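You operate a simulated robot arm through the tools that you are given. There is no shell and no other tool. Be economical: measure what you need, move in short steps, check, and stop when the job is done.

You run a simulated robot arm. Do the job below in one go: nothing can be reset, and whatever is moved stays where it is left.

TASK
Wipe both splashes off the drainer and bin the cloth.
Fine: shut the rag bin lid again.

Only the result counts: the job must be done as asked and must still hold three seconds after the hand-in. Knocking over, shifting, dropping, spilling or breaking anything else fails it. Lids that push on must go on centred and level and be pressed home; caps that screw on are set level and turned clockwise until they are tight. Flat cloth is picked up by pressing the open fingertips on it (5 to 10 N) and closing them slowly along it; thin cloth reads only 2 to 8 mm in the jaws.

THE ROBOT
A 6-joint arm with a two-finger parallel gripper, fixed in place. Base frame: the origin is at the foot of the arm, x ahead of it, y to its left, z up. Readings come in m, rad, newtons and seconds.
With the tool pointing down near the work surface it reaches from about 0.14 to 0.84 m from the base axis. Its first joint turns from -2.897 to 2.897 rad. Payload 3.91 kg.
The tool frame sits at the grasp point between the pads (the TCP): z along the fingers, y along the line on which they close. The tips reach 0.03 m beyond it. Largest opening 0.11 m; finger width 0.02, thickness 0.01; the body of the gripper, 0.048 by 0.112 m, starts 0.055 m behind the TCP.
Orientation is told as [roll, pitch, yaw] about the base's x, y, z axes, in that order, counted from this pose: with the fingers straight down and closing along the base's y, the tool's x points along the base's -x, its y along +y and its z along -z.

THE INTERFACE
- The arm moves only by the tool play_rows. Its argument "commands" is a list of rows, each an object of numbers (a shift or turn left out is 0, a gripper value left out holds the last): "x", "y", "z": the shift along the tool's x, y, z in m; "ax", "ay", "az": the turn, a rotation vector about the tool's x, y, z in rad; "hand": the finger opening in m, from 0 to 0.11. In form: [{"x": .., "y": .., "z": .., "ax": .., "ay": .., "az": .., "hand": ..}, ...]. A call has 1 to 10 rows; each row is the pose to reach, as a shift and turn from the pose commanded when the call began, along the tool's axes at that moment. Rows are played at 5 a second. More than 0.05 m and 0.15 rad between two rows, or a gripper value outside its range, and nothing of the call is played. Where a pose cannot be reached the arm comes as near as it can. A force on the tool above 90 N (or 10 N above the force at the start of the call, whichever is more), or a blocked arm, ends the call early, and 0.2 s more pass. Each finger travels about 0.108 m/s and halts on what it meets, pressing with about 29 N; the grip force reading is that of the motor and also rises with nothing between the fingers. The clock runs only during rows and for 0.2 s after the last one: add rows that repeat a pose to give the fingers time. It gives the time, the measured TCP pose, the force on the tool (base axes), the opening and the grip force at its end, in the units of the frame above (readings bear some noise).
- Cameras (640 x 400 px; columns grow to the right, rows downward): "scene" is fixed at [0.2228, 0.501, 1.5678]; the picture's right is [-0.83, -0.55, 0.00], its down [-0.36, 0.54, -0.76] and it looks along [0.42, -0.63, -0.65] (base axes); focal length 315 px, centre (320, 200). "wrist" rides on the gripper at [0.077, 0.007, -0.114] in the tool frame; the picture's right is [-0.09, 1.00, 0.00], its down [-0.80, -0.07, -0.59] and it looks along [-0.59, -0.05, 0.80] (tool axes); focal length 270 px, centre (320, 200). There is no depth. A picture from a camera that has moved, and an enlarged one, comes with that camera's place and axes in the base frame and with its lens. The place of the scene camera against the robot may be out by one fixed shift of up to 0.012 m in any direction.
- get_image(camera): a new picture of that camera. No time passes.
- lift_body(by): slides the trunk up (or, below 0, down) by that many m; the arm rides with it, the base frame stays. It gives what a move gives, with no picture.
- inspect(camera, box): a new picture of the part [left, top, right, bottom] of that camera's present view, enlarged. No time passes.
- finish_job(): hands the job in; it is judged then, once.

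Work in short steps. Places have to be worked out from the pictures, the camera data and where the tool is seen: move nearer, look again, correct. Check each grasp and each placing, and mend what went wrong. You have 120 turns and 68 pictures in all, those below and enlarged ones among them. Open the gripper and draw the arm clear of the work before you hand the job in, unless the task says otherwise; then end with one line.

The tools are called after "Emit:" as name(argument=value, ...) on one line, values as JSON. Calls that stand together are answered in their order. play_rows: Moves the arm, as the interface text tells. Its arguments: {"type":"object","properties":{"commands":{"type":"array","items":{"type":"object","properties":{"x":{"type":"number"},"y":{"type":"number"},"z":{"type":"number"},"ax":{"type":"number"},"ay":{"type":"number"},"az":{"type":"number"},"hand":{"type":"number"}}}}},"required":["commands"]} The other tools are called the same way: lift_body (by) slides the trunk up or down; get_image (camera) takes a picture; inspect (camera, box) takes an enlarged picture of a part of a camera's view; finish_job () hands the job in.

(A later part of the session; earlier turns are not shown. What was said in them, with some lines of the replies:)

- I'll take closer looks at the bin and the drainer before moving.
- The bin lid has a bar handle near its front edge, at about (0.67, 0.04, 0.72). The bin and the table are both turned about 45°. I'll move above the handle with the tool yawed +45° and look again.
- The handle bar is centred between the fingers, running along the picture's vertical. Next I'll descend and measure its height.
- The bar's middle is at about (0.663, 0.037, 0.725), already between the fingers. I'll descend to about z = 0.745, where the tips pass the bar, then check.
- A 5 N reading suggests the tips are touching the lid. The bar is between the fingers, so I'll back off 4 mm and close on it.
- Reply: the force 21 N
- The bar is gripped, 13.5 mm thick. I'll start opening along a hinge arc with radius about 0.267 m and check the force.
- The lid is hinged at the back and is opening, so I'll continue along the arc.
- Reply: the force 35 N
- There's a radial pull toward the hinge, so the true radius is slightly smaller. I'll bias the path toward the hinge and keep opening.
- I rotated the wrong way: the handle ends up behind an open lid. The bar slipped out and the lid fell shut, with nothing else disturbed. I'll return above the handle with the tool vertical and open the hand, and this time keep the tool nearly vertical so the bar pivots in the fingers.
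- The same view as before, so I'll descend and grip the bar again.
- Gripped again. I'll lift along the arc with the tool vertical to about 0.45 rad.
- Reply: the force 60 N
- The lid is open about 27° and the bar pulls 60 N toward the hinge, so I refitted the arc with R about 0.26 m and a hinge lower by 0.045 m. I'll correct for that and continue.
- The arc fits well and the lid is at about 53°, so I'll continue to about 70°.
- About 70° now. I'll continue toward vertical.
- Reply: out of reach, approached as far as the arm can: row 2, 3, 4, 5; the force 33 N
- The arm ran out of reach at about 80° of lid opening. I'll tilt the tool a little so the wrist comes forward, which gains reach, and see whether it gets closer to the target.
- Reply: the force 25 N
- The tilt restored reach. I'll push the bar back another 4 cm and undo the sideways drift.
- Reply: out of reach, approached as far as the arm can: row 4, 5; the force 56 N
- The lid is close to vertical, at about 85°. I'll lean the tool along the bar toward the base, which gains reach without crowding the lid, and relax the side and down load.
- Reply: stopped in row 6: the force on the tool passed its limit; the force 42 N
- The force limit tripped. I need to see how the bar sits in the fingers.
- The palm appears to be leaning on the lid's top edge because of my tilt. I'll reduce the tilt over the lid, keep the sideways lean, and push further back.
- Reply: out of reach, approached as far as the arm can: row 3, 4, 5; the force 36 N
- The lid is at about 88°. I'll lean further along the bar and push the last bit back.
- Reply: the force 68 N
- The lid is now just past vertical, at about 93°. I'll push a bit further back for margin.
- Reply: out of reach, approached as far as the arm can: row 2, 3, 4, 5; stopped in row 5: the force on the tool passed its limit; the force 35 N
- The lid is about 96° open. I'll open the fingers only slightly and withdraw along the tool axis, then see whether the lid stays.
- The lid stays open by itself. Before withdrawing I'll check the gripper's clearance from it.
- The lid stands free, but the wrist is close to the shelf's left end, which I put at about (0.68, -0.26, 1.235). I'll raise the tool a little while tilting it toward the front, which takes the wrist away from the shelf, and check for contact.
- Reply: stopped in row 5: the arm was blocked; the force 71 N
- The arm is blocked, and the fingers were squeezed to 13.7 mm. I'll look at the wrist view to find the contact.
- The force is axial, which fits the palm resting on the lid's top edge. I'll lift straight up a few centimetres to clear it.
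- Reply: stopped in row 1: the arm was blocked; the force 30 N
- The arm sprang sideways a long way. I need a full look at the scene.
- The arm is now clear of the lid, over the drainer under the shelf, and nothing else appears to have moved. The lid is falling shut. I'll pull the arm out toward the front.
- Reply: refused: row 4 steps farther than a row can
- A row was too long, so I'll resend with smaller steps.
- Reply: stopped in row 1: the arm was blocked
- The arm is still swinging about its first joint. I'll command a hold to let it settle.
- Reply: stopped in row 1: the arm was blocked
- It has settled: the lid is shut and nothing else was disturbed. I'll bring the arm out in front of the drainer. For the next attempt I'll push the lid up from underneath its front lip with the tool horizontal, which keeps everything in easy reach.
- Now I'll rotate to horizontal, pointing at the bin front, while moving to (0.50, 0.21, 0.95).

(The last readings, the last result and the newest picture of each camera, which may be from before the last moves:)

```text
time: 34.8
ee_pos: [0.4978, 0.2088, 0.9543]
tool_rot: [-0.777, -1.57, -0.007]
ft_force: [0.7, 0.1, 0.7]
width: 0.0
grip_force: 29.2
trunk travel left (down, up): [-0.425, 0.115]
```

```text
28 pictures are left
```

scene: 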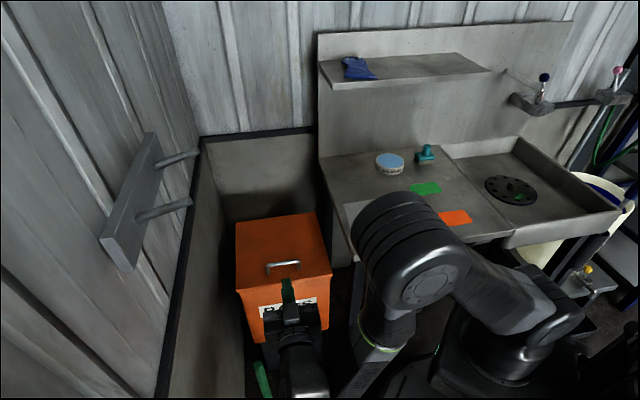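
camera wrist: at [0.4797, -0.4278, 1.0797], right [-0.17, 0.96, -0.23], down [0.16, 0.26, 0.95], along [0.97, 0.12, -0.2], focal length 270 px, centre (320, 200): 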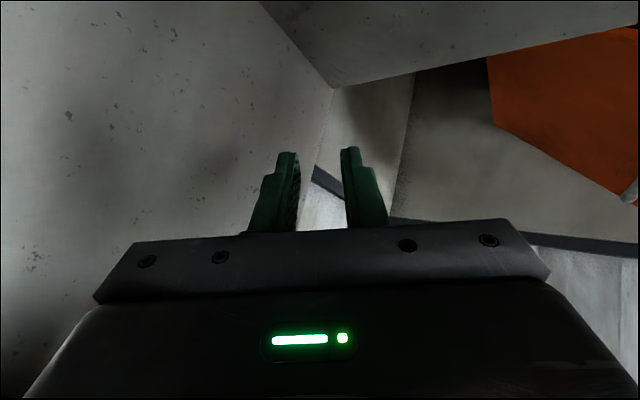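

The pose is good and the tool is centred on the bin. I'll lower to lip level, staying clear of the bin front, and look.

Emit:
play_rows(commands=[{"x": 0.045}, {"x": 0.09}, {"x": 0.135}, {"x": 0.18}, {"x": 0.225}, {"x": 0.27}, {"x": 0.29}, {"x": 0.29}])

Emit:
get_image(camera="wrist")

Emit:
inspect(camera="scene", box=[200, 200, 400, 400])

```text
time: 36.6
ee_pos: [0.519, 0.2344, 0.6649]
tool_rot: [-1.201, -1.56, 0.414]
ft_force: [-0.3, -0.3, 0.3]
width: 0.0001
grip_force: 29.0
out of reach, approached as far as the arm can: row 4, 5, 6, 7, 8
trunk travel left (down, up): [-0.425, 0.115]
```

```text
27 pictures are left
camera wrist: at [0.4406, 0.32, 0.588], right [0.71, 0.7, 0.08], down [-0.46, 0.37, 0.8], along [0.54, -0.6, 0.59], focal length 270 px, centre (320, 200)
```

wrist: 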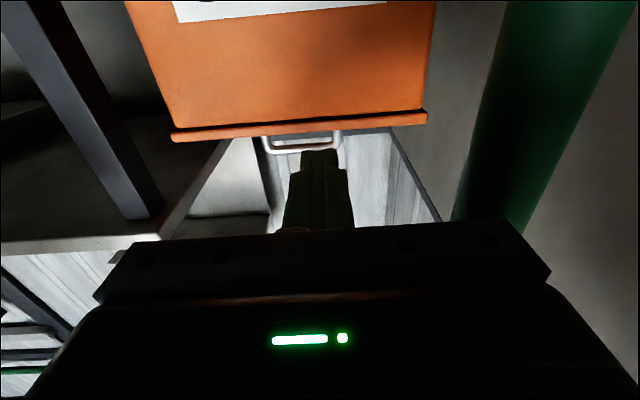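

```text
2.00 times, centred on (300, 300) of scene
camera zoom: at [0.2228, 0.501, 1.5678], right [-0.83, -0.55, 0.0], down [-0.36, 0.54, -0.76], along [0.42, -0.63, -0.65], focal length 630 px, centre (360, 0)
```

zoom: 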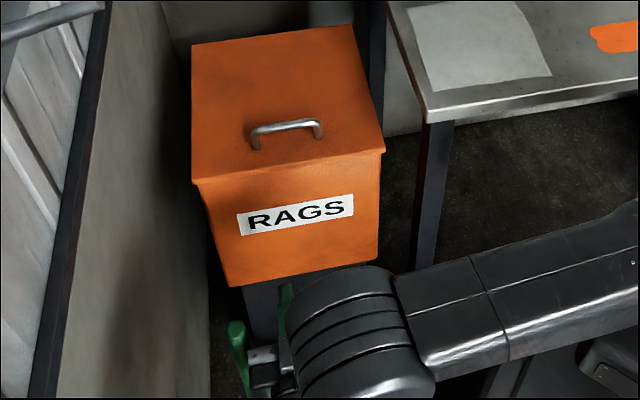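

The lip overhang is visible, but the arm is at its low limit and a green rod stands close on the left. I'll shift toward the table side and rise, then lower the trunk so the arm works at a comfortable height.

Emit:
play_rows(commands=[{"x": -0.03, "y": -0.03}, {"x": -0.065, "y": -0.06}, {"x": -0.1, "y": -0.09}, {"x": -0.14, "y": -0.09}, {"x": -0.18, "y": -0.09}, {"x": -0.22, "y": -0.09}, {"x": -0.22, "y": -0.09}])

Emit:
lift_body(by=-0.22)

Emit:
get_image(camera="wrist")

Emit:
get_image(camera="scene")

```text
time: 38.2
ee_pos: [0.4633, 0.1834, 0.8957]
tool_rot: [-0.973, -1.561, 0.185]
ft_force: [0.9, -0.6, 0.8]
width: 0.0
grip_force: 28.9
out of reach, approached as far as the arm can: row 1, 2, 3, 4, 5, 6, 7
trunk travel left (down, up): [-0.425, 0.115]
```

```text
time: 40.6
ee_pos: [0.4638, 0.1841, 0.676]
tool_rot: [-0.983, -1.561, 0.197]
ft_force: [-0.1, -0.2, -0.8]
width: 0.0
grip_force: 29.2
trunk travel left (down, up): [-0.205, 0.335]
```

```text
25 pictures are left
camera wrist: at [0.3865, 0.2696, 0.5979], right [0.71, 0.7, 0.08], down [-0.46, 0.37, 0.8], along [0.54, -0.61, 0.59], focal length 270 px, centre (320, 200)
```

wrist: 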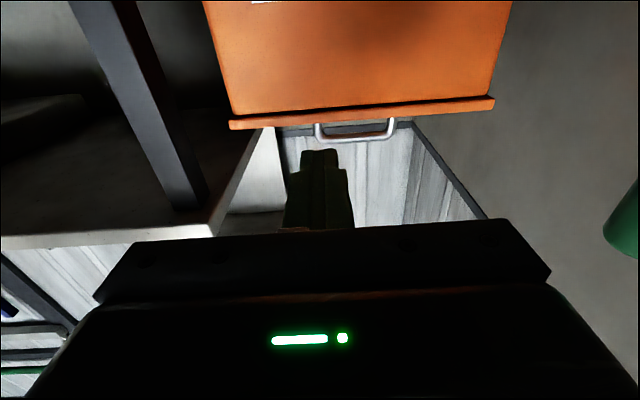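

```text
24 pictures are left
```

scene: 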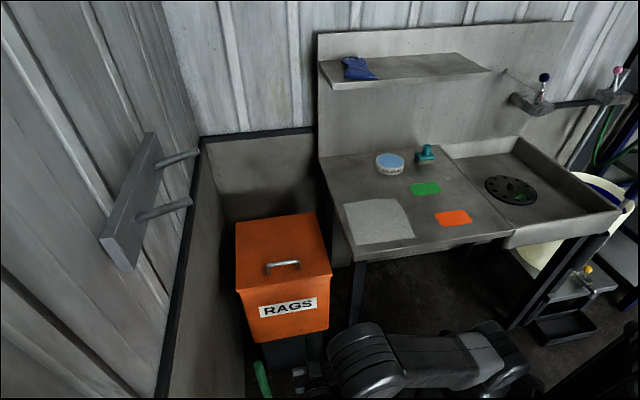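

The lip rim sits at about z 0.70–0.713, roughly 0.17 m ahead of the tips. I'll advance under it and stop on contact with the bin's front face.

Emit:
play_rows(commands=[{"z": 0.045}, {"z": 0.09}, {"z": 0.13}, {"z": 0.15}, {"z": 0.16}, {"z": 0.16}])

Emit:
inspect(camera="wrist", box=[200, 50, 440, 200])

```text
time: 42.0
ee_pos: [0.5771, 0.0723, 0.6738]
tool_rot: [-0.992, -1.562, 0.206]
ft_force: [0.8, 0.3, 0.3]
width: 0.0003
grip_force: 28.8
trunk travel left (down, up): [-0.205, 0.335]
```

```text
2.67 times, centred on (320, 125) of wrist
camera zoom: at [0.4997, 0.1568, 0.5968], right [0.71, 0.7, 0.08], down [-0.46, 0.37, 0.8], along [0.54, -0.61, 0.59], focal length 721 px, centre (320, 400)
```

zoom: 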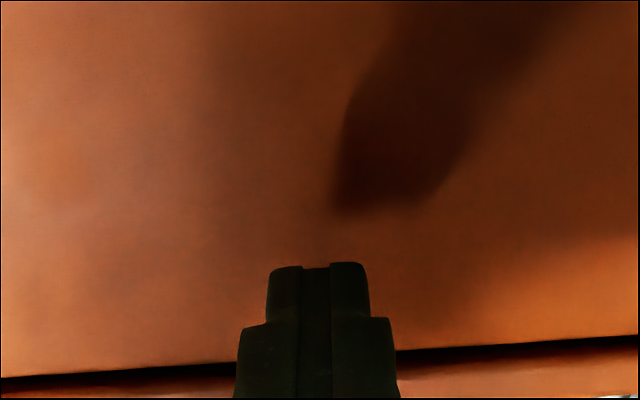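

The tip is below the lip and near the face, so I'll advance slowly to contact.

Emit:
play_rows(commands=[{"z": 0.006}, {"z": 0.012}, {"z": 0.018}, {"z": 0.023}, {"z": 0.023}])

```text
time: 43.0
ee_pos: [0.5842, 0.0631, 0.6746]
tool_rot: [-1.324, -1.555, 0.552]
ft_force: [-72.2, 52.9, 4.8]
width: 0.0
grip_force: 29.0
trunk travel left (down, up): [-0.205, 0.335]
stopped in row 4: the force on the tool passed its limit (the readings are from after the stop); the commanded pose is now the measured one
```

Contact with the bin face. I'll back off 3 mm and lift so the finger catches the lip.

Emit:
play_rows(commands=[{"z": -0.003}, {"x": -0.01, "z": -0.003}, {"x": -0.02, "z": -0.003}, {"x": -0.03, "z": -0.003}, {"x": -0.038, "z": -0.003}])

Emit:
inspect(camera="scene", box=[220, 200, 340, 320])

```text
time: 43.6
ee_pos: [0.5857, 0.0606, 0.6749]
tool_rot: [-0.839, -1.536, 0.066]
ft_force: [-40.3, 39.8, -8.0]
width: 0.0
grip_force: 29.3
trunk travel left (down, up): [-0.205, 0.335]
stopped in row 3: the force on the tool passed its limit (the readings are from after the stop); the commanded pose is now the measured one
```

```text
3.33 times, centred on (280, 260) of scene
camera zoom: at [0.2228, 0.501, 1.5678], right [-0.83, -0.55, 0.0], down [-0.36, 0.54, -0.76], along [0.42, -0.63, -0.65], focal length 1050 px, centre (453, 0)
```

zoom: 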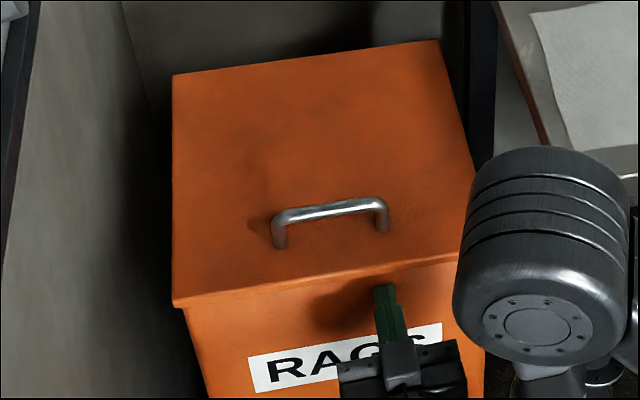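

It's still pressing on the face, so I'll back off more before lifting.

Emit:
play_rows(commands=[{"z": -0.005}, {"z": -0.01}, {"z": -0.01}])

```text
time: 44.4
ee_pos: [0.5792, 0.066, 0.6756]
tool_rot: [-0.741, -1.537, -0.038]
ft_force: [0.1, 0.4, -1.0]
width: 0.0
grip_force: 29.1
trunk travel left (down, up): [-0.205, 0.335]
```

Emit:
play_rows(commands=[{"x": -0.006, "z": 0.003}, {"x": -0.013, "z": 0.004}, {"x": -0.02, "z": 0.004}, {"x": -0.027, "z": 0.004}, {"x": -0.035, "z": 0.005}, {"x": -0.035, "z": 0.005}])

Emit:
inspect(camera="scene", box=[220, 200, 340, 320])

```text
time: 45.8
ee_pos: [0.5838, 0.0618, 0.7101]
tool_rot: [-0.741, -1.537, -0.036]
ft_force: [-1.1, 0.6, -2.9]
width: 0.0001
grip_force: 28.8
trunk travel left (down, up): [-0.205, 0.335]
```

```text
3.33 times, centred on (280, 260) of scene
camera zoom: at [0.2228, 0.501, 1.5678], right [-0.83, -0.55, 0.0], down [-0.36, 0.54, -0.76], along [0.42, -0.63, -0.65], focal length 1050 px, centre (453, 0)
```

zoom: 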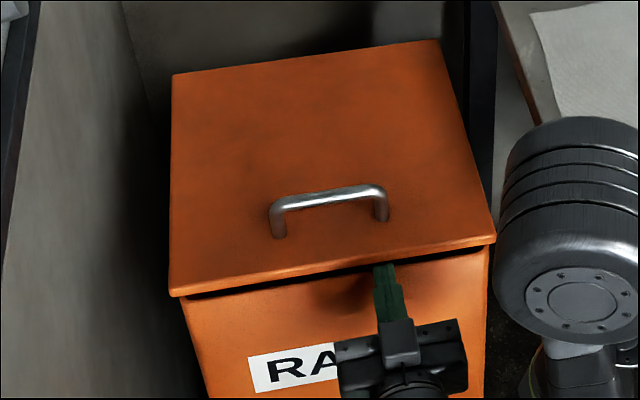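

The lip is riding on the finger. I'll lift a bit more, then slide the finger in under the lid.

Emit:
play_rows(commands=[{"x": -0.008, "z": 0.002}, {"x": -0.016, "z": 0.004}, {"x": -0.022, "z": 0.008}, {"x": -0.026, "z": 0.018}, {"x": -0.03, "z": 0.03}, {"x": -0.035, "z": 0.045}, {"x": -0.035, "z": 0.045}])

Emit:
inspect(camera="scene", box=[220, 200, 340, 320])

```text
time: 47.4
ee_pos: [0.6172, 0.029, 0.7433]
tool_rot: [-0.735, -1.538, -0.046]
ft_force: [-1.5, -1.1, -2.1]
width: 0.0
grip_force: 28.6
trunk travel left (down, up): [-0.205, 0.335]
```

```text
3.33 times, centred on (280, 260) of scene
camera zoom: at [0.2228, 0.501, 1.5678], right [-0.83, -0.55, 0.0], down [-0.36, 0.54, -0.76], along [0.42, -0.63, -0.65], focal length 1050 px, centre (453, 0)
```

zoom: 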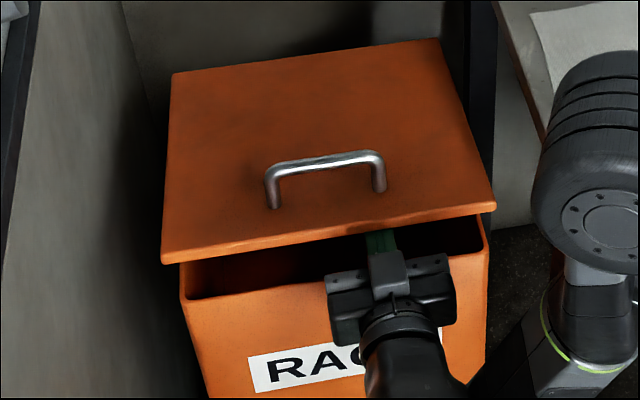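

Works well. I'll now sweep up and back beneath the lid to about 60°.

Emit:
play_rows(commands=[{"x": -0.035, "z": 0.012}, {"x": -0.06, "z": 0.03}, {"x": -0.078, "z": 0.051}, {"x": -0.103, "z": 0.073}, {"x": -0.129, "z": 0.095}, {"x": -0.15, "z": 0.122}, {"x": -0.171, "z": 0.153}, {"x": -0.171, "z": 0.153}])

Emit:
inspect(camera="scene", box=[200, 130, 400, 330])

```text
time: 49.2
ee_pos: [0.732, -0.078, 0.9124]
tool_rot: [-0.757, -1.538, -0.021]
ft_force: [-1.4, 0.2, 0.6]
width: 0.0
grip_force: 29.1
trunk travel left (down, up): [-0.205, 0.335]
```

```text
2.00 times, centred on (300, 230) of scene
camera zoom: at [0.2228, 0.501, 1.5678], right [-0.83, -0.55, 0.0], down [-0.36, 0.54, -0.76], along [0.42, -0.63, -0.65], focal length 630 px, centre (360, 140)
```

zoom: 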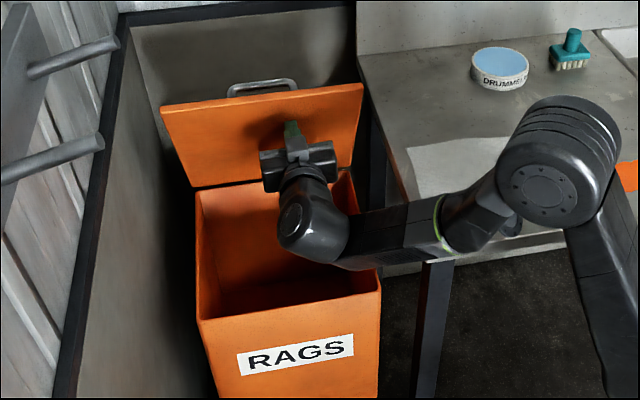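

Excellent, the lid is at about 65°. I'll keep pushing it past vertical, slightly higher so the forearm clears the drainer edge.

Emit:
play_rows(commands=[{"x": -0.025, "z": 0.03}, {"x": -0.044, "z": 0.061}, {"x": -0.048, "z": 0.09}, {"x": -0.048, "z": 0.12}, {"x": -0.046, "z": 0.145}, {"x": -0.046, "z": 0.145}])

Emit:
inspect(camera="scene", box=[200, 110, 400, 310])

```text
time: 50.6
ee_pos: [0.8322, -0.1755, 0.9546]
tool_rot: [-0.825, -1.538, 0.047]
ft_force: [-49.7, 32.1, -9.1]
width: 0.0
grip_force: 28.8
trunk travel left (down, up): [-0.205, 0.335]
```

```text
2.00 times, centred on (300, 210) of scene
camera zoom: at [0.2228, 0.501, 1.5678], right [-0.83, -0.55, 0.0], down [-0.36, 0.54, -0.76], along [0.42, -0.63, -0.65], focal length 630 px, centre (360, 180)
```

zoom: 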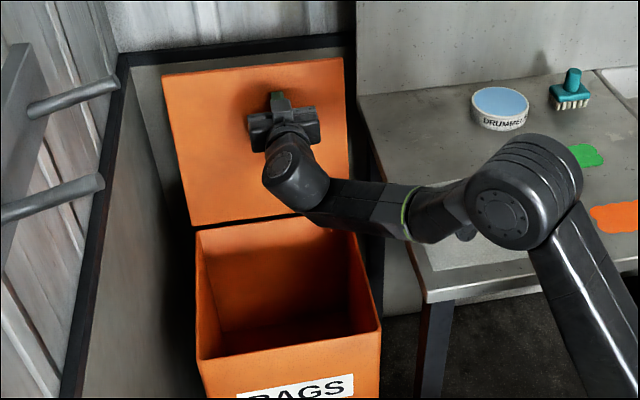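

The lid has reached its hard stop past vertical. I'll retract straight back and raise the trunk again.

Emit:
play_rows(commands=[{"z": -0.01}, {"z": -0.03}, {"z": -0.07}, {"z": -0.115}, {"z": -0.16}, {"z": -0.205}, {"z": -0.25}, {"z": -0.29}, {"z": -0.29}])

Emit:
lift_body(by=0.22)

Emit:
get_image(camera="scene")

```text
time: 52.6
ee_pos: [0.6298, 0.0233, 0.9613]
tool_rot: [-0.748, -1.536, -0.033]
ft_force: [0.7, 0.3, -0.4]
width: 0.0003
grip_force: 29.2
trunk travel left (down, up): [-0.205, 0.335]
```

```text
time: 54.9
ee_pos: [0.6303, 0.0232, 1.1821]
tool_rot: [-0.741, -1.538, -0.037]
ft_force: [-0.1, -0.4, -0.8]
width: 0.0
grip_force: 29.0
trunk travel left (down, up): [-0.425, 0.115]
```

```text
17 pictures are left
```

scene: 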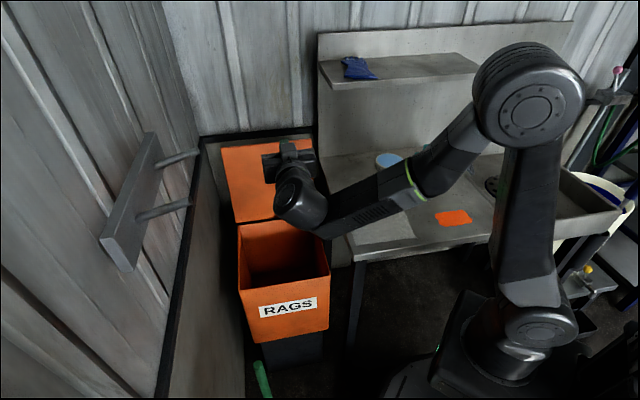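

The lid stays open on its own. I'll now turn the tool back to vertical at yaw +45° and move toward the cloth, whose corrected centre is about (0.463, -0.203).

Emit:
play_rows(commands=[{"y": -0.022, "z": -0.005, "ax": -0.08, "ay": 0.08, "az": -0.08}, {"y": -0.044, "z": -0.01, "ax": -0.16, "ay": 0.16, "az": -0.16}, {"y": -0.066, "z": -0.015, "ax": -0.24, "ay": 0.24, "az": -0.24}, {"y": -0.088, "z": -0.02, "ax": -0.32, "ay": 0.32, "az": -0.32}, {"y": -0.11, "z": -0.025, "ax": -0.4, "ay": 0.4, "az": -0.4}, {"y": -0.132, "z": -0.03, "ax": -0.48, "ay": 0.48, "az": -0.48}, {"y": -0.154, "z": -0.035, "ax": -0.56, "ay": 0.56, "az": -0.56}, {"y": -0.177, "z": -0.035, "ax": -0.64, "ay": 0.64, "az": -0.64}, {"y": -0.177, "z": -0.035, "ax": -0.64, "ay": 0.64, "az": -0.64}])

Emit:
play_rows(commands=[{"ax": -0.08, "ay": 0.08, "az": -0.08}, {"ax": -0.16, "ay": 0.16, "az": -0.16}, {"ax": -0.24, "ay": 0.24, "az": -0.24}, {"ax": -0.32, "ay": 0.32, "az": -0.32}, {"ax": -0.4, "ay": 0.4, "az": -0.4}, {"ax": -0.48, "ay": 0.48, "az": -0.48}, {"ax": -0.569, "ay": 0.569, "az": -0.569}, {"ax": -0.569, "ay": 0.569, "az": -0.569}])

```text
time: 56.9
ee_pos: [0.4814, -0.0782, 1.1864]
tool_rot: [-0.426, -0.652, 0.34]
ft_force: [0.1, -0.5, 0.7]
width: 0.0002
grip_force: 29.3
trunk travel left (down, up): [-0.425, 0.115]
```

```text
refused: row 7 steps farther than a row can; nothing moved
```

Emit:
play_rows(commands=[{"ax": -0.078, "ay": 0.078, "az": -0.08, "hand": 0.03}, {"ax": -0.157, "ay": 0.155, "az": -0.16, "hand": 0.06}, {"ax": -0.235, "ay": 0.233, "az": -0.24, "hand": 0.08}, {"ax": -0.314, "ay": 0.31, "az": -0.32}, {"ax": -0.392, "ay": 0.388, "az": -0.4}, {"ax": -0.47, "ay": 0.465, "az": -0.481}, {"ax": -0.549, "ay": 0.543, "az": -0.561}, {"ax": -0.549, "ay": 0.543, "az": -0.561}])

```text
time: 58.7
ee_pos: [0.4804, -0.0767, 1.1866]
tool_rot: [0.003, 0.001, 0.785]
ft_force: [0.2, 0.3, 0.1]
width: 0.0801
grip_force: 0.0
trunk travel left (down, up): [-0.425, 0.115]
```

Vertical now. I'll move above the cloth centre with the tips about 2 cm above the surface.

Emit:
play_rows(commands=[{"x": 0.025, "y": -0.019, "z": 0.03}, {"x": 0.05, "y": -0.038, "z": 0.06}, {"x": 0.075, "y": -0.057, "z": 0.09}, {"x": 0.101, "y": -0.077, "z": 0.12}, {"x": 0.101, "y": -0.077, "z": 0.165}, {"x": 0.101, "y": -0.077, "z": 0.21}, {"x": 0.101, "y": -0.077, "z": 0.25}, {"x": 0.101, "y": -0.077, "z": 0.275}, {"x": 0.101, "y": -0.077, "z": 0.275}])

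Emit:
get_image(camera="wrist")

```text
time: 60.7
ee_pos: [0.4638, -0.2034, 0.9094]
tool_rot: [0.001, 0.0, 0.784]
ft_force: [0.2, 0.9, -0.1]
width: 0.0799
grip_force: 0.1
trunk travel left (down, up): [-0.425, 0.115]
```

```text
16 pictures are left
camera wrist: at [0.4043, -0.2525, 1.0236], right [-0.64, 0.77, 0.0], down [0.62, 0.52, 0.59], along [0.46, 0.38, -0.8], focal length 270 px, centre (320, 200)
```

wrist: 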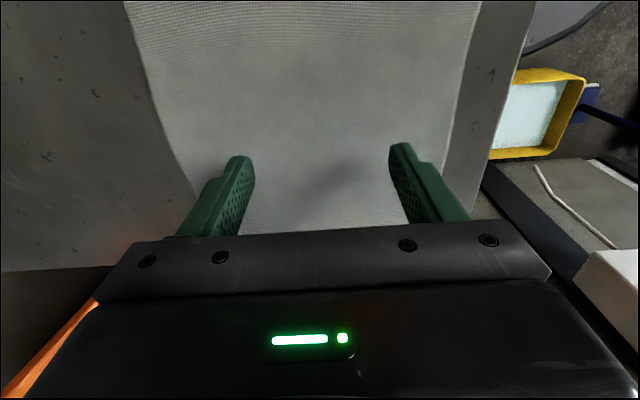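

The fingers are over the cloth, so I'll descend to contact gently.

Emit:
play_rows(commands=[{"z": 0.015}, {"z": 0.024}, {"z": 0.027}, {"z": 0.029}, {"z": 0.029}])

```text
time: 61.9
ee_pos: [0.4652, -0.2035, 0.8824]
tool_rot: [-0.002, 0.002, 0.784]
ft_force: [-0.3, -1.1, -0.1]
width: 0.08
grip_force: 0.1
trunk travel left (down, up): [-0.425, 0.115]
```

Emit:
play_rows(commands=[{"z": 0.001}, {"z": 0.002}, {"z": 0.002}])

```text
time: 62.7
ee_pos: [0.4629, -0.204, 0.8811]
tool_rot: [-0.001, -0.001, 0.784]
ft_force: [1.5, 1.1, 20.1]
width: 0.0798
grip_force: 0.1
trunk travel left (down, up): [-0.425, 0.115]
```

20 N is a bit much, so I'll ease up 1 mm and close slowly.

Emit:
play_rows(commands=[{"z": -0.001, "hand": 0.08}, {"z": -0.001, "hand": 0.072}, {"z": -0.001, "hand": 0.064}, {"z": -0.001, "hand": 0.056}, {"z": -0.001, "hand": 0.048}, {"z": -0.001, "hand": 0.04}, {"z": -0.001, "hand": 0.032}, {"z": -0.001, "hand": 0.024}, {"z": -0.001, "hand": 0.016}])

Emit:
play_rows(commands=[{"hand": 0.008}, {"hand": 0.0}, {"hand": 0.0}, {"hand": 0.0}])

Emit:
get_image(camera="wrist")

```text
time: 64.7
ee_pos: [0.4634, -0.2042, 0.8808]
tool_rot: [0.0, 0.0, 0.782]
ft_force: [0.0, 0.6, 7.8]
width: 0.0151
grip_force: 0.0
trunk travel left (down, up): [-0.425, 0.115]
```

```text
time: 65.7
ee_pos: [0.4638, -0.204, 0.8815]
tool_rot: [0.001, 0.001, 0.784]
ft_force: [1.5, -2.2, 8.0]
width: 0.0026
grip_force: 29.3
trunk travel left (down, up): [-0.425, 0.115]
```

```text
15 pictures are left
camera wrist: at [0.4037, -0.2531, 0.9945], right [-0.64, 0.77, 0.0], down [0.62, 0.52, 0.59], along [0.46, 0.38, -0.8], focal length 270 px, centre (320, 200)
```

wrist: 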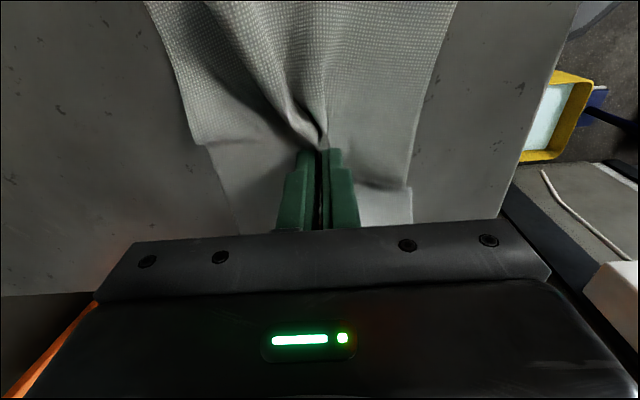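

The cloth is gripped at 2.6 mm with 8 N of pressing. I'll drag it across the orange splash along the drainer.

Emit:
play_rows(commands=[{"x": 0.035, "y": 0.012, "hand": 0.0}, {"x": 0.07, "y": 0.024}, {"x": 0.105, "y": 0.036}, {"x": 0.14, "y": 0.042}, {"x": 0.175, "y": 0.042}, {"x": 0.21, "y": 0.042}, {"x": 0.245, "y": 0.042}, {"x": 0.28, "y": 0.042}, {"x": 0.31, "y": 0.042}, {"x": 0.335, "y": 0.042}])

Emit:
get_image(camera="scene")

```text
time: 67.9
ee_pos: [0.1949, -0.4109, 0.8809]
tool_rot: [-0.001, 0.002, 0.783]
ft_force: [-0.3, -0.4, 2.4]
width: 0.0023
grip_force: 29.0
trunk travel left (down, up): [-0.425, 0.115]
```

```text
14 pictures are left
```

scene: 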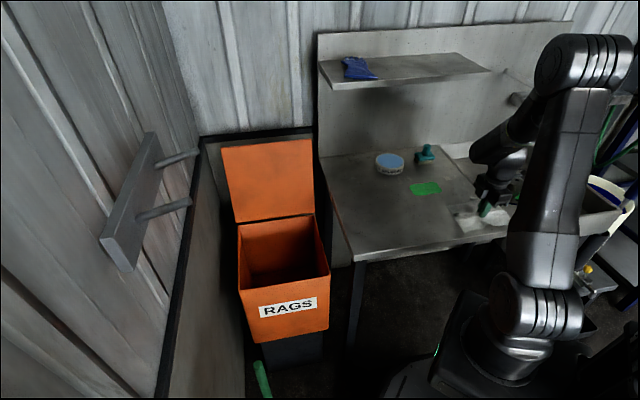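

Orange seems wiped on the first pass. I'll press slightly more and make two more passes offset to cover its edges.

Emit:
play_rows(commands=[{"x": 0.0, "y": 0.025, "z": 0.001, "hand": 0.0}, {"x": -0.04, "y": 0.025, "z": 0.001}, {"x": -0.08, "y": 0.025, "z": 0.001}, {"x": -0.12, "y": 0.025, "z": 0.001}, {"x": -0.165, "y": 0.02, "z": 0.001}, {"x": -0.165, "y": -0.025, "z": 0.001}, {"x": -0.12, "y": -0.03, "z": 0.001}, {"x": -0.08, "y": -0.03, "z": 0.001}, {"x": -0.04, "y": -0.03, "z": 0.001}, {"x": 0.0, "y": -0.03, "z": 0.001}])

```text
time: 70.1
ee_pos: [0.2189, -0.4318, 0.8817]
tool_rot: [-0.004, 0.003, 0.786]
ft_force: [0.7, -0.9, 32.6]
width: 0.0022
grip_force: 29.0
trunk travel left (down, up): [-0.425, 0.115]
```

I'll ease the pressure and move to the green splash, sweeping its front half first from the side away from the drum.

Emit:
play_rows(commands=[{"y": -0.03, "z": -0.001, "hand": 0.0}, {"y": -0.07, "z": -0.001}, {"y": -0.11, "z": -0.001}, {"x": -0.035, "y": -0.118, "z": -0.001}, {"x": -0.07, "y": -0.118, "z": -0.001}, {"x": -0.105, "y": -0.118, "z": -0.001}, {"x": -0.14, "y": -0.118, "z": -0.001}, {"x": -0.175, "y": -0.118, "z": -0.001}, {"x": -0.185, "y": -0.118, "z": -0.001}])

Emit:
inspect(camera="scene", box=[320, 110, 560, 260])

```text
time: 72.1
ee_pos: [0.4321, -0.3852, 0.8806]
tool_rot: [0.001, 0.002, 0.785]
ft_force: [-0.2, 0.6, 3.3]
width: 0.0025
grip_force: 28.7
trunk travel left (down, up): [-0.425, 0.115]
```

```text
2.67 times, centred on (440, 185) of scene
camera zoom: at [0.2228, 0.501, 1.5678], right [-0.83, -0.55, 0.0], down [-0.36, 0.54, -0.76], along [0.42, -0.63, -0.65], focal length 840 px, centre (0, 240)
```

zoom: 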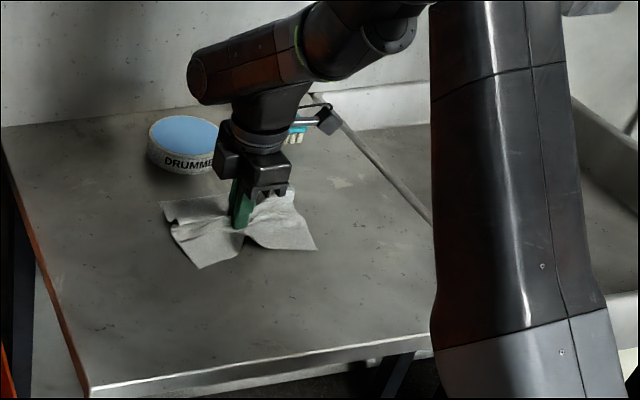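

Orange is fully gone. I'll make a return pass over the back half of the green splash, with slightly more pressure.

Emit:
play_rows(commands=[{"x": 0.01, "y": -0.015, "z": 0.001, "hand": 0.0}, {"x": 0.02, "y": -0.03, "z": 0.001}, {"x": 0.055, "y": -0.03, "z": 0.001}, {"x": 0.09, "y": -0.03, "z": 0.001}, {"x": 0.125, "y": -0.03, "z": 0.001}, {"x": 0.16, "y": -0.03, "z": 0.001}, {"x": 0.16, "y": 0.0, "z": 0.001}, {"x": 0.16, "y": 0.04, "z": 0.001}, {"x": 0.16, "y": 0.085, "z": 0.001}, {"x": 0.16, "y": 0.115, "z": 0.001}])

Emit:
inspect(camera="scene", box=[320, 110, 560, 260])

```text
time: 74.3
ee_pos: [0.2384, -0.4155, 0.8825]
tool_rot: [-0.003, 0.002, 0.785]
ft_force: [2.4, -2.0, 33.5]
width: 0.0027
grip_force: 28.9
trunk travel left (down, up): [-0.425, 0.115]
```

```text
2.67 times, centred on (440, 185) of scene
camera zoom: at [0.2228, 0.501, 1.5678], right [-0.83, -0.55, 0.0], down [-0.36, 0.54, -0.76], along [0.42, -0.63, -0.65], focal length 840 px, centre (0, 240)
```

zoom: 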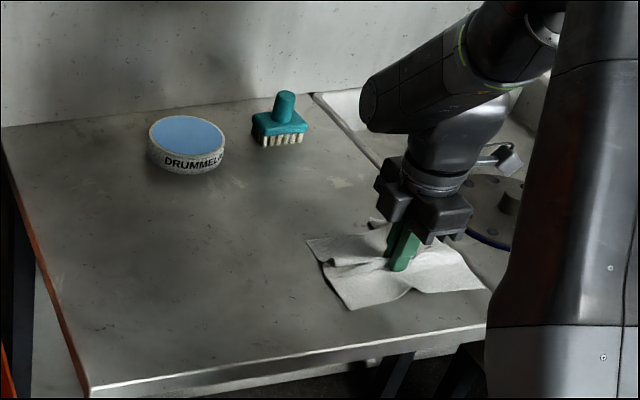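

Both splashes are gone. I'll lift the cloth straight up and take it toward the bin.

Emit:
play_rows(commands=[{"z": -0.04, "hand": 0.0}, {"z": -0.08}, {"z": -0.12}, {"z": -0.16}, {"z": -0.2}, {"z": -0.24}, {"x": -0.045, "z": -0.24}, {"x": -0.09, "z": -0.24}, {"x": -0.135, "z": -0.24}, {"x": -0.18, "z": -0.24}])

Emit:
get_image(camera="scene")

```text
time: 76.5
ee_pos: [0.3662, -0.289, 1.1218]
tool_rot: [0.0, 0.001, 0.783]
ft_force: [-0.2, -0.9, 0.9]
width: 0.0023
grip_force: 28.9
trunk travel left (down, up): [-0.425, 0.115]
```

```text
11 pictures are left
```

scene: 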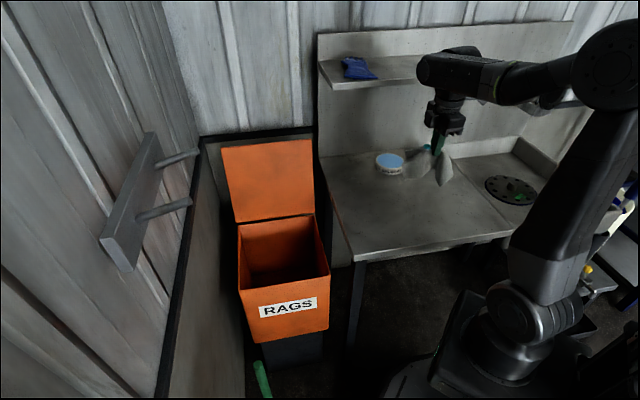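

The drainer is clean and the cloth hangs from the gripper. I'll continue to above the bin opening.

Emit:
play_rows(commands=[{"x": -0.045, "y": -0.006}, {"x": -0.09, "y": -0.012}, {"x": -0.135, "y": -0.018}, {"x": -0.18, "y": -0.024}, {"x": -0.225, "y": -0.03}, {"x": -0.27, "y": -0.036}, {"x": -0.315, "y": -0.042}, {"x": -0.36, "y": -0.048}, {"x": -0.4, "y": -0.055}, {"x": -0.438, "y": -0.062}])

Emit:
inspect(camera="scene", box=[200, 90, 400, 290])

```text
time: 78.7
ee_pos: [0.7201, -0.0239, 1.1192]
tool_rot: [0.003, 0.001, 0.785]
ft_force: [-0.1, -0.8, -0.4]
width: 0.0025
grip_force: 28.7
trunk travel left (down, up): [-0.425, 0.115]
```

```text
2.00 times, centred on (300, 190) of scene
camera zoom: at [0.2228, 0.501, 1.5678], right [-0.83, -0.55, 0.0], down [-0.36, 0.54, -0.76], along [0.42, -0.63, -0.65], focal length 630 px, centre (360, 220)
```

zoom: 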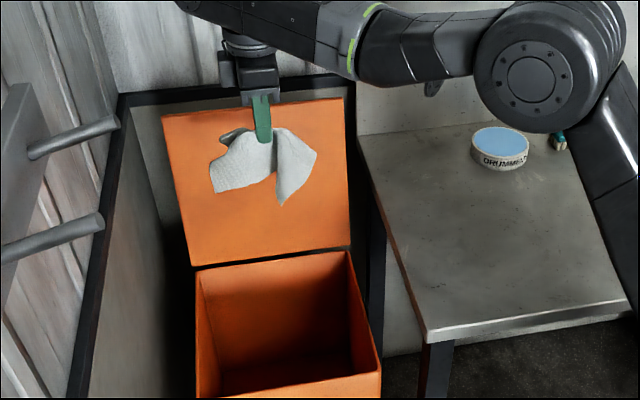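

It's centred over the opening, so I'll lower the cloth into the bin.

Emit:
play_rows(commands=[{"z": 0.045}, {"z": 0.09}, {"z": 0.135}, {"z": 0.18}, {"z": 0.225}, {"z": 0.27}, {"z": 0.31}, {"z": 0.345}, {"z": 0.37}, {"z": 0.37}])

Emit:
inspect(camera="scene", box=[200, 110, 400, 310])

```text
time: 80.9
ee_pos: [0.7192, -0.0243, 0.7483]
tool_rot: [0.001, 0.0, 0.782]
ft_force: [-0.5, 0.1, -0.9]
width: 0.0024
grip_force: 28.7
trunk travel left (down, up): [-0.425, 0.115]
```

```text
2.00 times, centred on (300, 210) of scene
camera zoom: at [0.2228, 0.501, 1.5678], right [-0.83, -0.55, 0.0], down [-0.36, 0.54, -0.76], along [0.42, -0.63, -0.65], focal length 630 px, centre (360, 180)
```

zoom: 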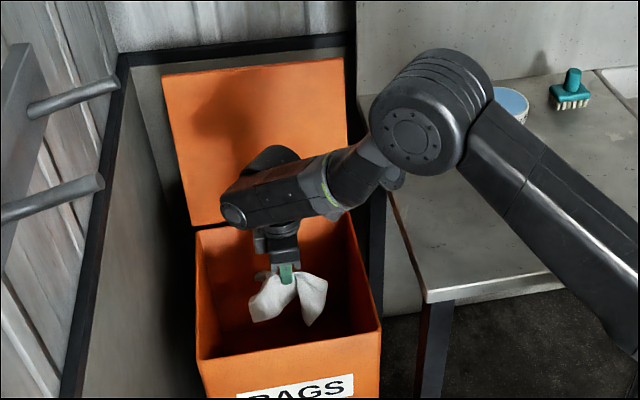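

The cloth is inside the opening. I'll release it and rise.

Emit:
play_rows(commands=[{"hand": 0.04}, {"hand": 0.08}, {"hand": 0.08}, {"hand": 0.08}, {"z": -0.045}, {"z": -0.09}, {"z": -0.135}, {"z": -0.18}, {"z": -0.225}, {"z": -0.27}])

Emit:
play_rows(commands=[{"z": -0.04}, {"z": -0.08}, {"z": -0.12, "hand": 0.0}, {"z": -0.12}])

Emit:
inspect(camera="scene", box=[200, 90, 400, 290])

```text
time: 83.1
ee_pos: [0.7203, -0.0227, 1.0212]
tool_rot: [0.0, 0.002, 0.784]
ft_force: [0.4, 0.4, 0.2]
width: 0.0799
grip_force: 0.1
trunk travel left (down, up): [-0.425, 0.115]
```

```text
time: 84.1
ee_pos: [0.7191, -0.023, 1.1407]
tool_rot: [0.0, 0.002, 0.784]
ft_force: [-0.1, -1.0, 0.4]
width: 0.0
grip_force: 28.3
trunk travel left (down, up): [-0.425, 0.115]
```

```text
2.00 times, centred on (300, 190) of scene
camera zoom: at [0.2228, 0.501, 1.5678], right [-0.83, -0.55, 0.0], down [-0.36, 0.54, -0.76], along [0.42, -0.63, -0.65], focal length 630 px, centre (360, 220)
```

zoom: 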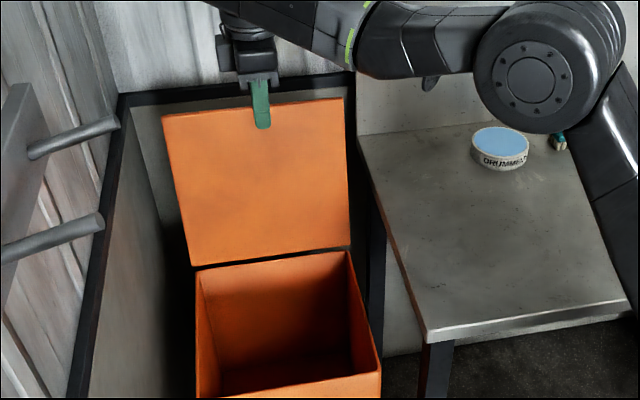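

The cloth is in the bin. To close the lid I'll hook the closed fingertips behind its top edge from above. First I'll go over the edge with the tool tilted back 0.6 rad.

Emit:
play_rows(commands=[{"x": 0.012, "y": -0.02, "z": 0.0, "ax": 0.09, "hand": 0.0}, {"x": 0.024, "y": -0.055, "z": 0.0, "ax": 0.18}, {"x": 0.036, "y": -0.09, "z": 0.01, "ax": 0.27}, {"x": 0.048, "y": -0.125, "z": 0.02, "ax": 0.36}, {"x": 0.06, "y": -0.16, "z": 0.03, "ax": 0.45}, {"x": 0.072, "y": -0.195, "z": 0.04, "ax": 0.53}, {"x": 0.072, "y": -0.23, "z": 0.045, "ax": 0.6}, {"x": 0.072, "y": -0.258, "z": 0.045, "ax": 0.6}, {"x": 0.072, "y": -0.258, "z": 0.045, "ax": 0.6}])

Emit:
inspect(camera="scene", box=[210, 60, 370, 160])

```text
time: 86.1
ee_pos: [0.8512, -0.2575, 1.0946]
tool_rot: [-0.6, -0.001, 0.783]
ft_force: [-0.5, -0.5, -0.1]
width: 0.0001
grip_force: 28.8
trunk travel left (down, up): [-0.425, 0.115]
```

```text
4.00 times, centred on (290, 110) of scene
camera zoom: at [0.2228, 0.501, 1.5678], right [-0.83, -0.55, 0.0], down [-0.36, 0.54, -0.76], along [0.42, -0.63, -0.65], focal length 1260 px, centre (440, 560)
```

zoom: 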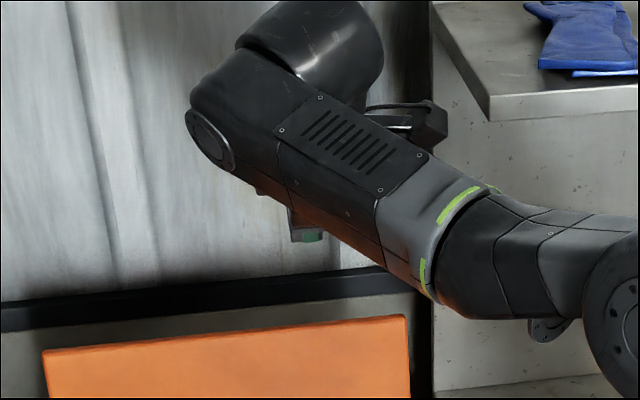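

The tips are behind the top edge. I'll move a little further back, then lower them behind the lid.

Emit:
play_rows(commands=[{"y": -0.0116, "z": 0.0079}, {"y": 0.0, "z": 0.0245}, {"y": 0.0115, "z": 0.041}, {"y": 0.0225, "z": 0.0575}, {"y": 0.0336, "z": 0.0739}, {"y": 0.0336, "z": 0.0739}])

Emit:
inspect(camera="scene", box=[210, 80, 370, 180])

```text
time: 87.5
ee_pos: [0.8589, -0.2669, 1.0147]
tool_rot: [-0.602, 0.003, 0.782]
ft_force: [-0.1, 0.5, 0.2]
width: 0.0
grip_force: 28.6
trunk travel left (down, up): [-0.425, 0.115]
```

```text
4.00 times, centred on (290, 130) of scene
camera zoom: at [0.2228, 0.501, 1.5678], right [-0.83, -0.55, 0.0], down [-0.36, 0.54, -0.76], along [0.42, -0.63, -0.65], focal length 1260 px, centre (440, 480)
```

zoom: 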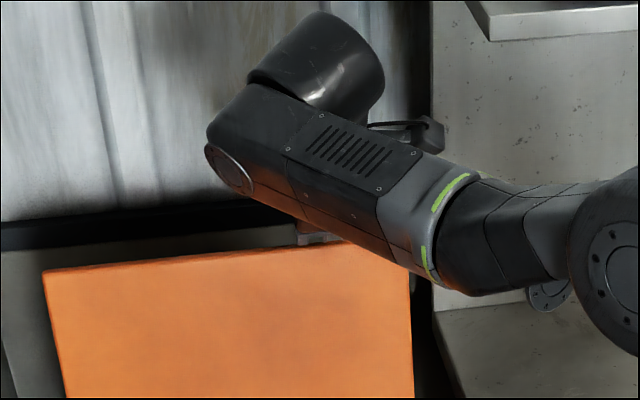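

The tips are behind the lid edge with no contact load. I'll pull forward to tip the lid past vertical.

Emit:
play_rows(commands=[{"y": 0.012, "z": -0.008}, {"y": 0.025, "z": -0.017}, {"y": 0.037, "z": -0.0255}, {"y": 0.05, "z": -0.034}, {"y": 0.062, "z": -0.0425}, {"y": 0.075, "z": -0.051}, {"y": 0.087, "z": -0.0595}, {"y": 0.107, "z": -0.073}, {"y": 0.107, "z": -0.073}])

Emit:
get_image(camera="scene")

```text
time: 89.5
ee_pos: [0.7685, -0.1743, 1.0156]
tool_rot: [-0.603, -0.001, 0.784]
ft_force: [-1.7, 1.9, 18.7]
width: 0.0
grip_force: 28.9
trunk travel left (down, up): [-0.425, 0.115]
```

```text
5 pictures are left
```

scene: 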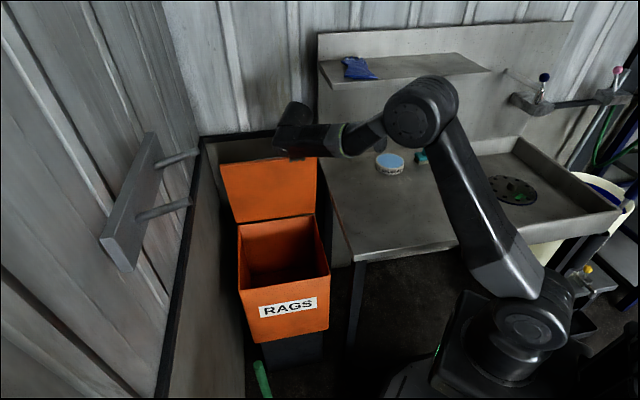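

The lid has come forward to roughly vertical and is still in contact. I'll pull further.

Emit:
play_rows(commands=[{"y": 0.012, "z": -0.009}, {"y": 0.025, "z": -0.019}, {"y": 0.038, "z": -0.029}, {"y": 0.05, "z": -0.039}, {"y": 0.063, "z": -0.049}, {"y": 0.063, "z": -0.049}])

```text
time: 90.9
ee_pos: [0.7111, -0.1203, 1.0197]
tool_rot: [-0.599, 0.003, 0.784]
ft_force: [-0.1, -0.2, -0.3]
width: 0.0
grip_force: 29.2
trunk travel left (down, up): [-0.425, 0.115]
```

The force is gone, so the lid has probably dropped. I'll check.

Emit:
inspect(camera="scene", box=[200, 110, 400, 310])

```text
2.00 times, centred on (300, 210) of scene
camera zoom: at [0.2228, 0.501, 1.5678], right [-0.83, -0.55, 0.0], down [-0.36, 0.54, -0.76], along [0.42, -0.63, -0.65], focal length 630 px, centre (360, 180)
```

zoom: 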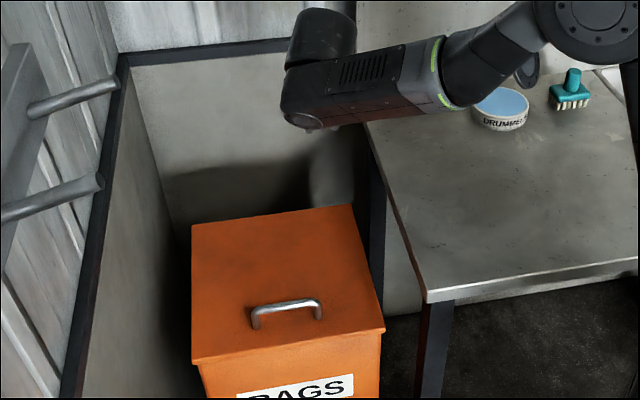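

The lid is shut with no cloth showing. I'll raise the arm clear and open the gripper.

Emit:
play_rows(commands=[{"y": -0.02, "z": -0.03}, {"y": -0.04, "z": -0.06}, {"y": -0.0565, "z": -0.0825, "hand": 0.03}, {"y": -0.03, "z": -0.1, "hand": 0.06}, {"y": 0.0, "z": -0.12, "hand": 0.09}, {"y": 0.026, "z": -0.139, "hand": 0.11}, {"y": 0.026, "z": -0.139, "hand": 0.11}])

Emit:
get_image(camera="scene")

Emit:
inspect(camera="scene", box=[320, 110, 560, 260])

```text
time: 92.5
ee_pos: [0.6415, -0.0465, 1.1203]
tool_rot: [-0.599, 0.001, 0.783]
ft_force: [-0.6, -0.2, -0.1]
width: 0.11
grip_force: 0.1
trunk travel left (down, up): [-0.425, 0.115]
```

```text
3 pictures are left
```

scene: 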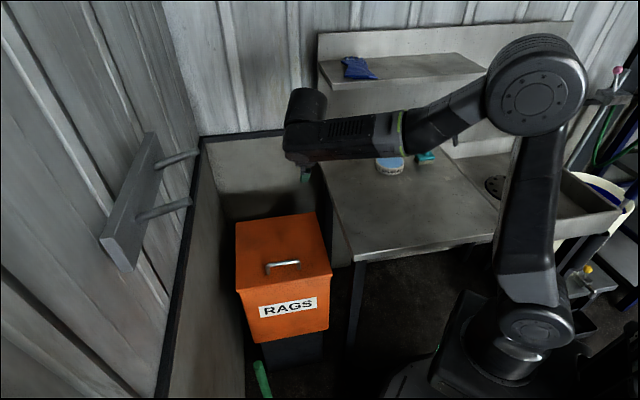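

```text
2.67 times, centred on (440, 185) of scene
camera zoom: at [0.2228, 0.501, 1.5678], right [-0.83, -0.55, 0.0], down [-0.36, 0.54, -0.76], along [0.42, -0.63, -0.65], focal length 840 px, centre (0, 240)
```

zoom: 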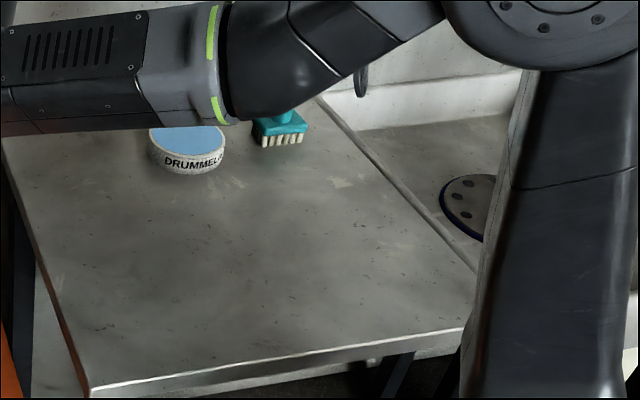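

The drainer is clean, the cloth is in the bin, the lid is shut and the arm is clear, so I'm handing in.

Emit:
finish_job()

```text
The job is handed in.
```

Both splashes are wiped off the drainer, the cloth is in the rag bin with its lid shut, and nothing else looks moved in the last pictures, even though the arm swung hard over the drainer once during the first try at the lid.
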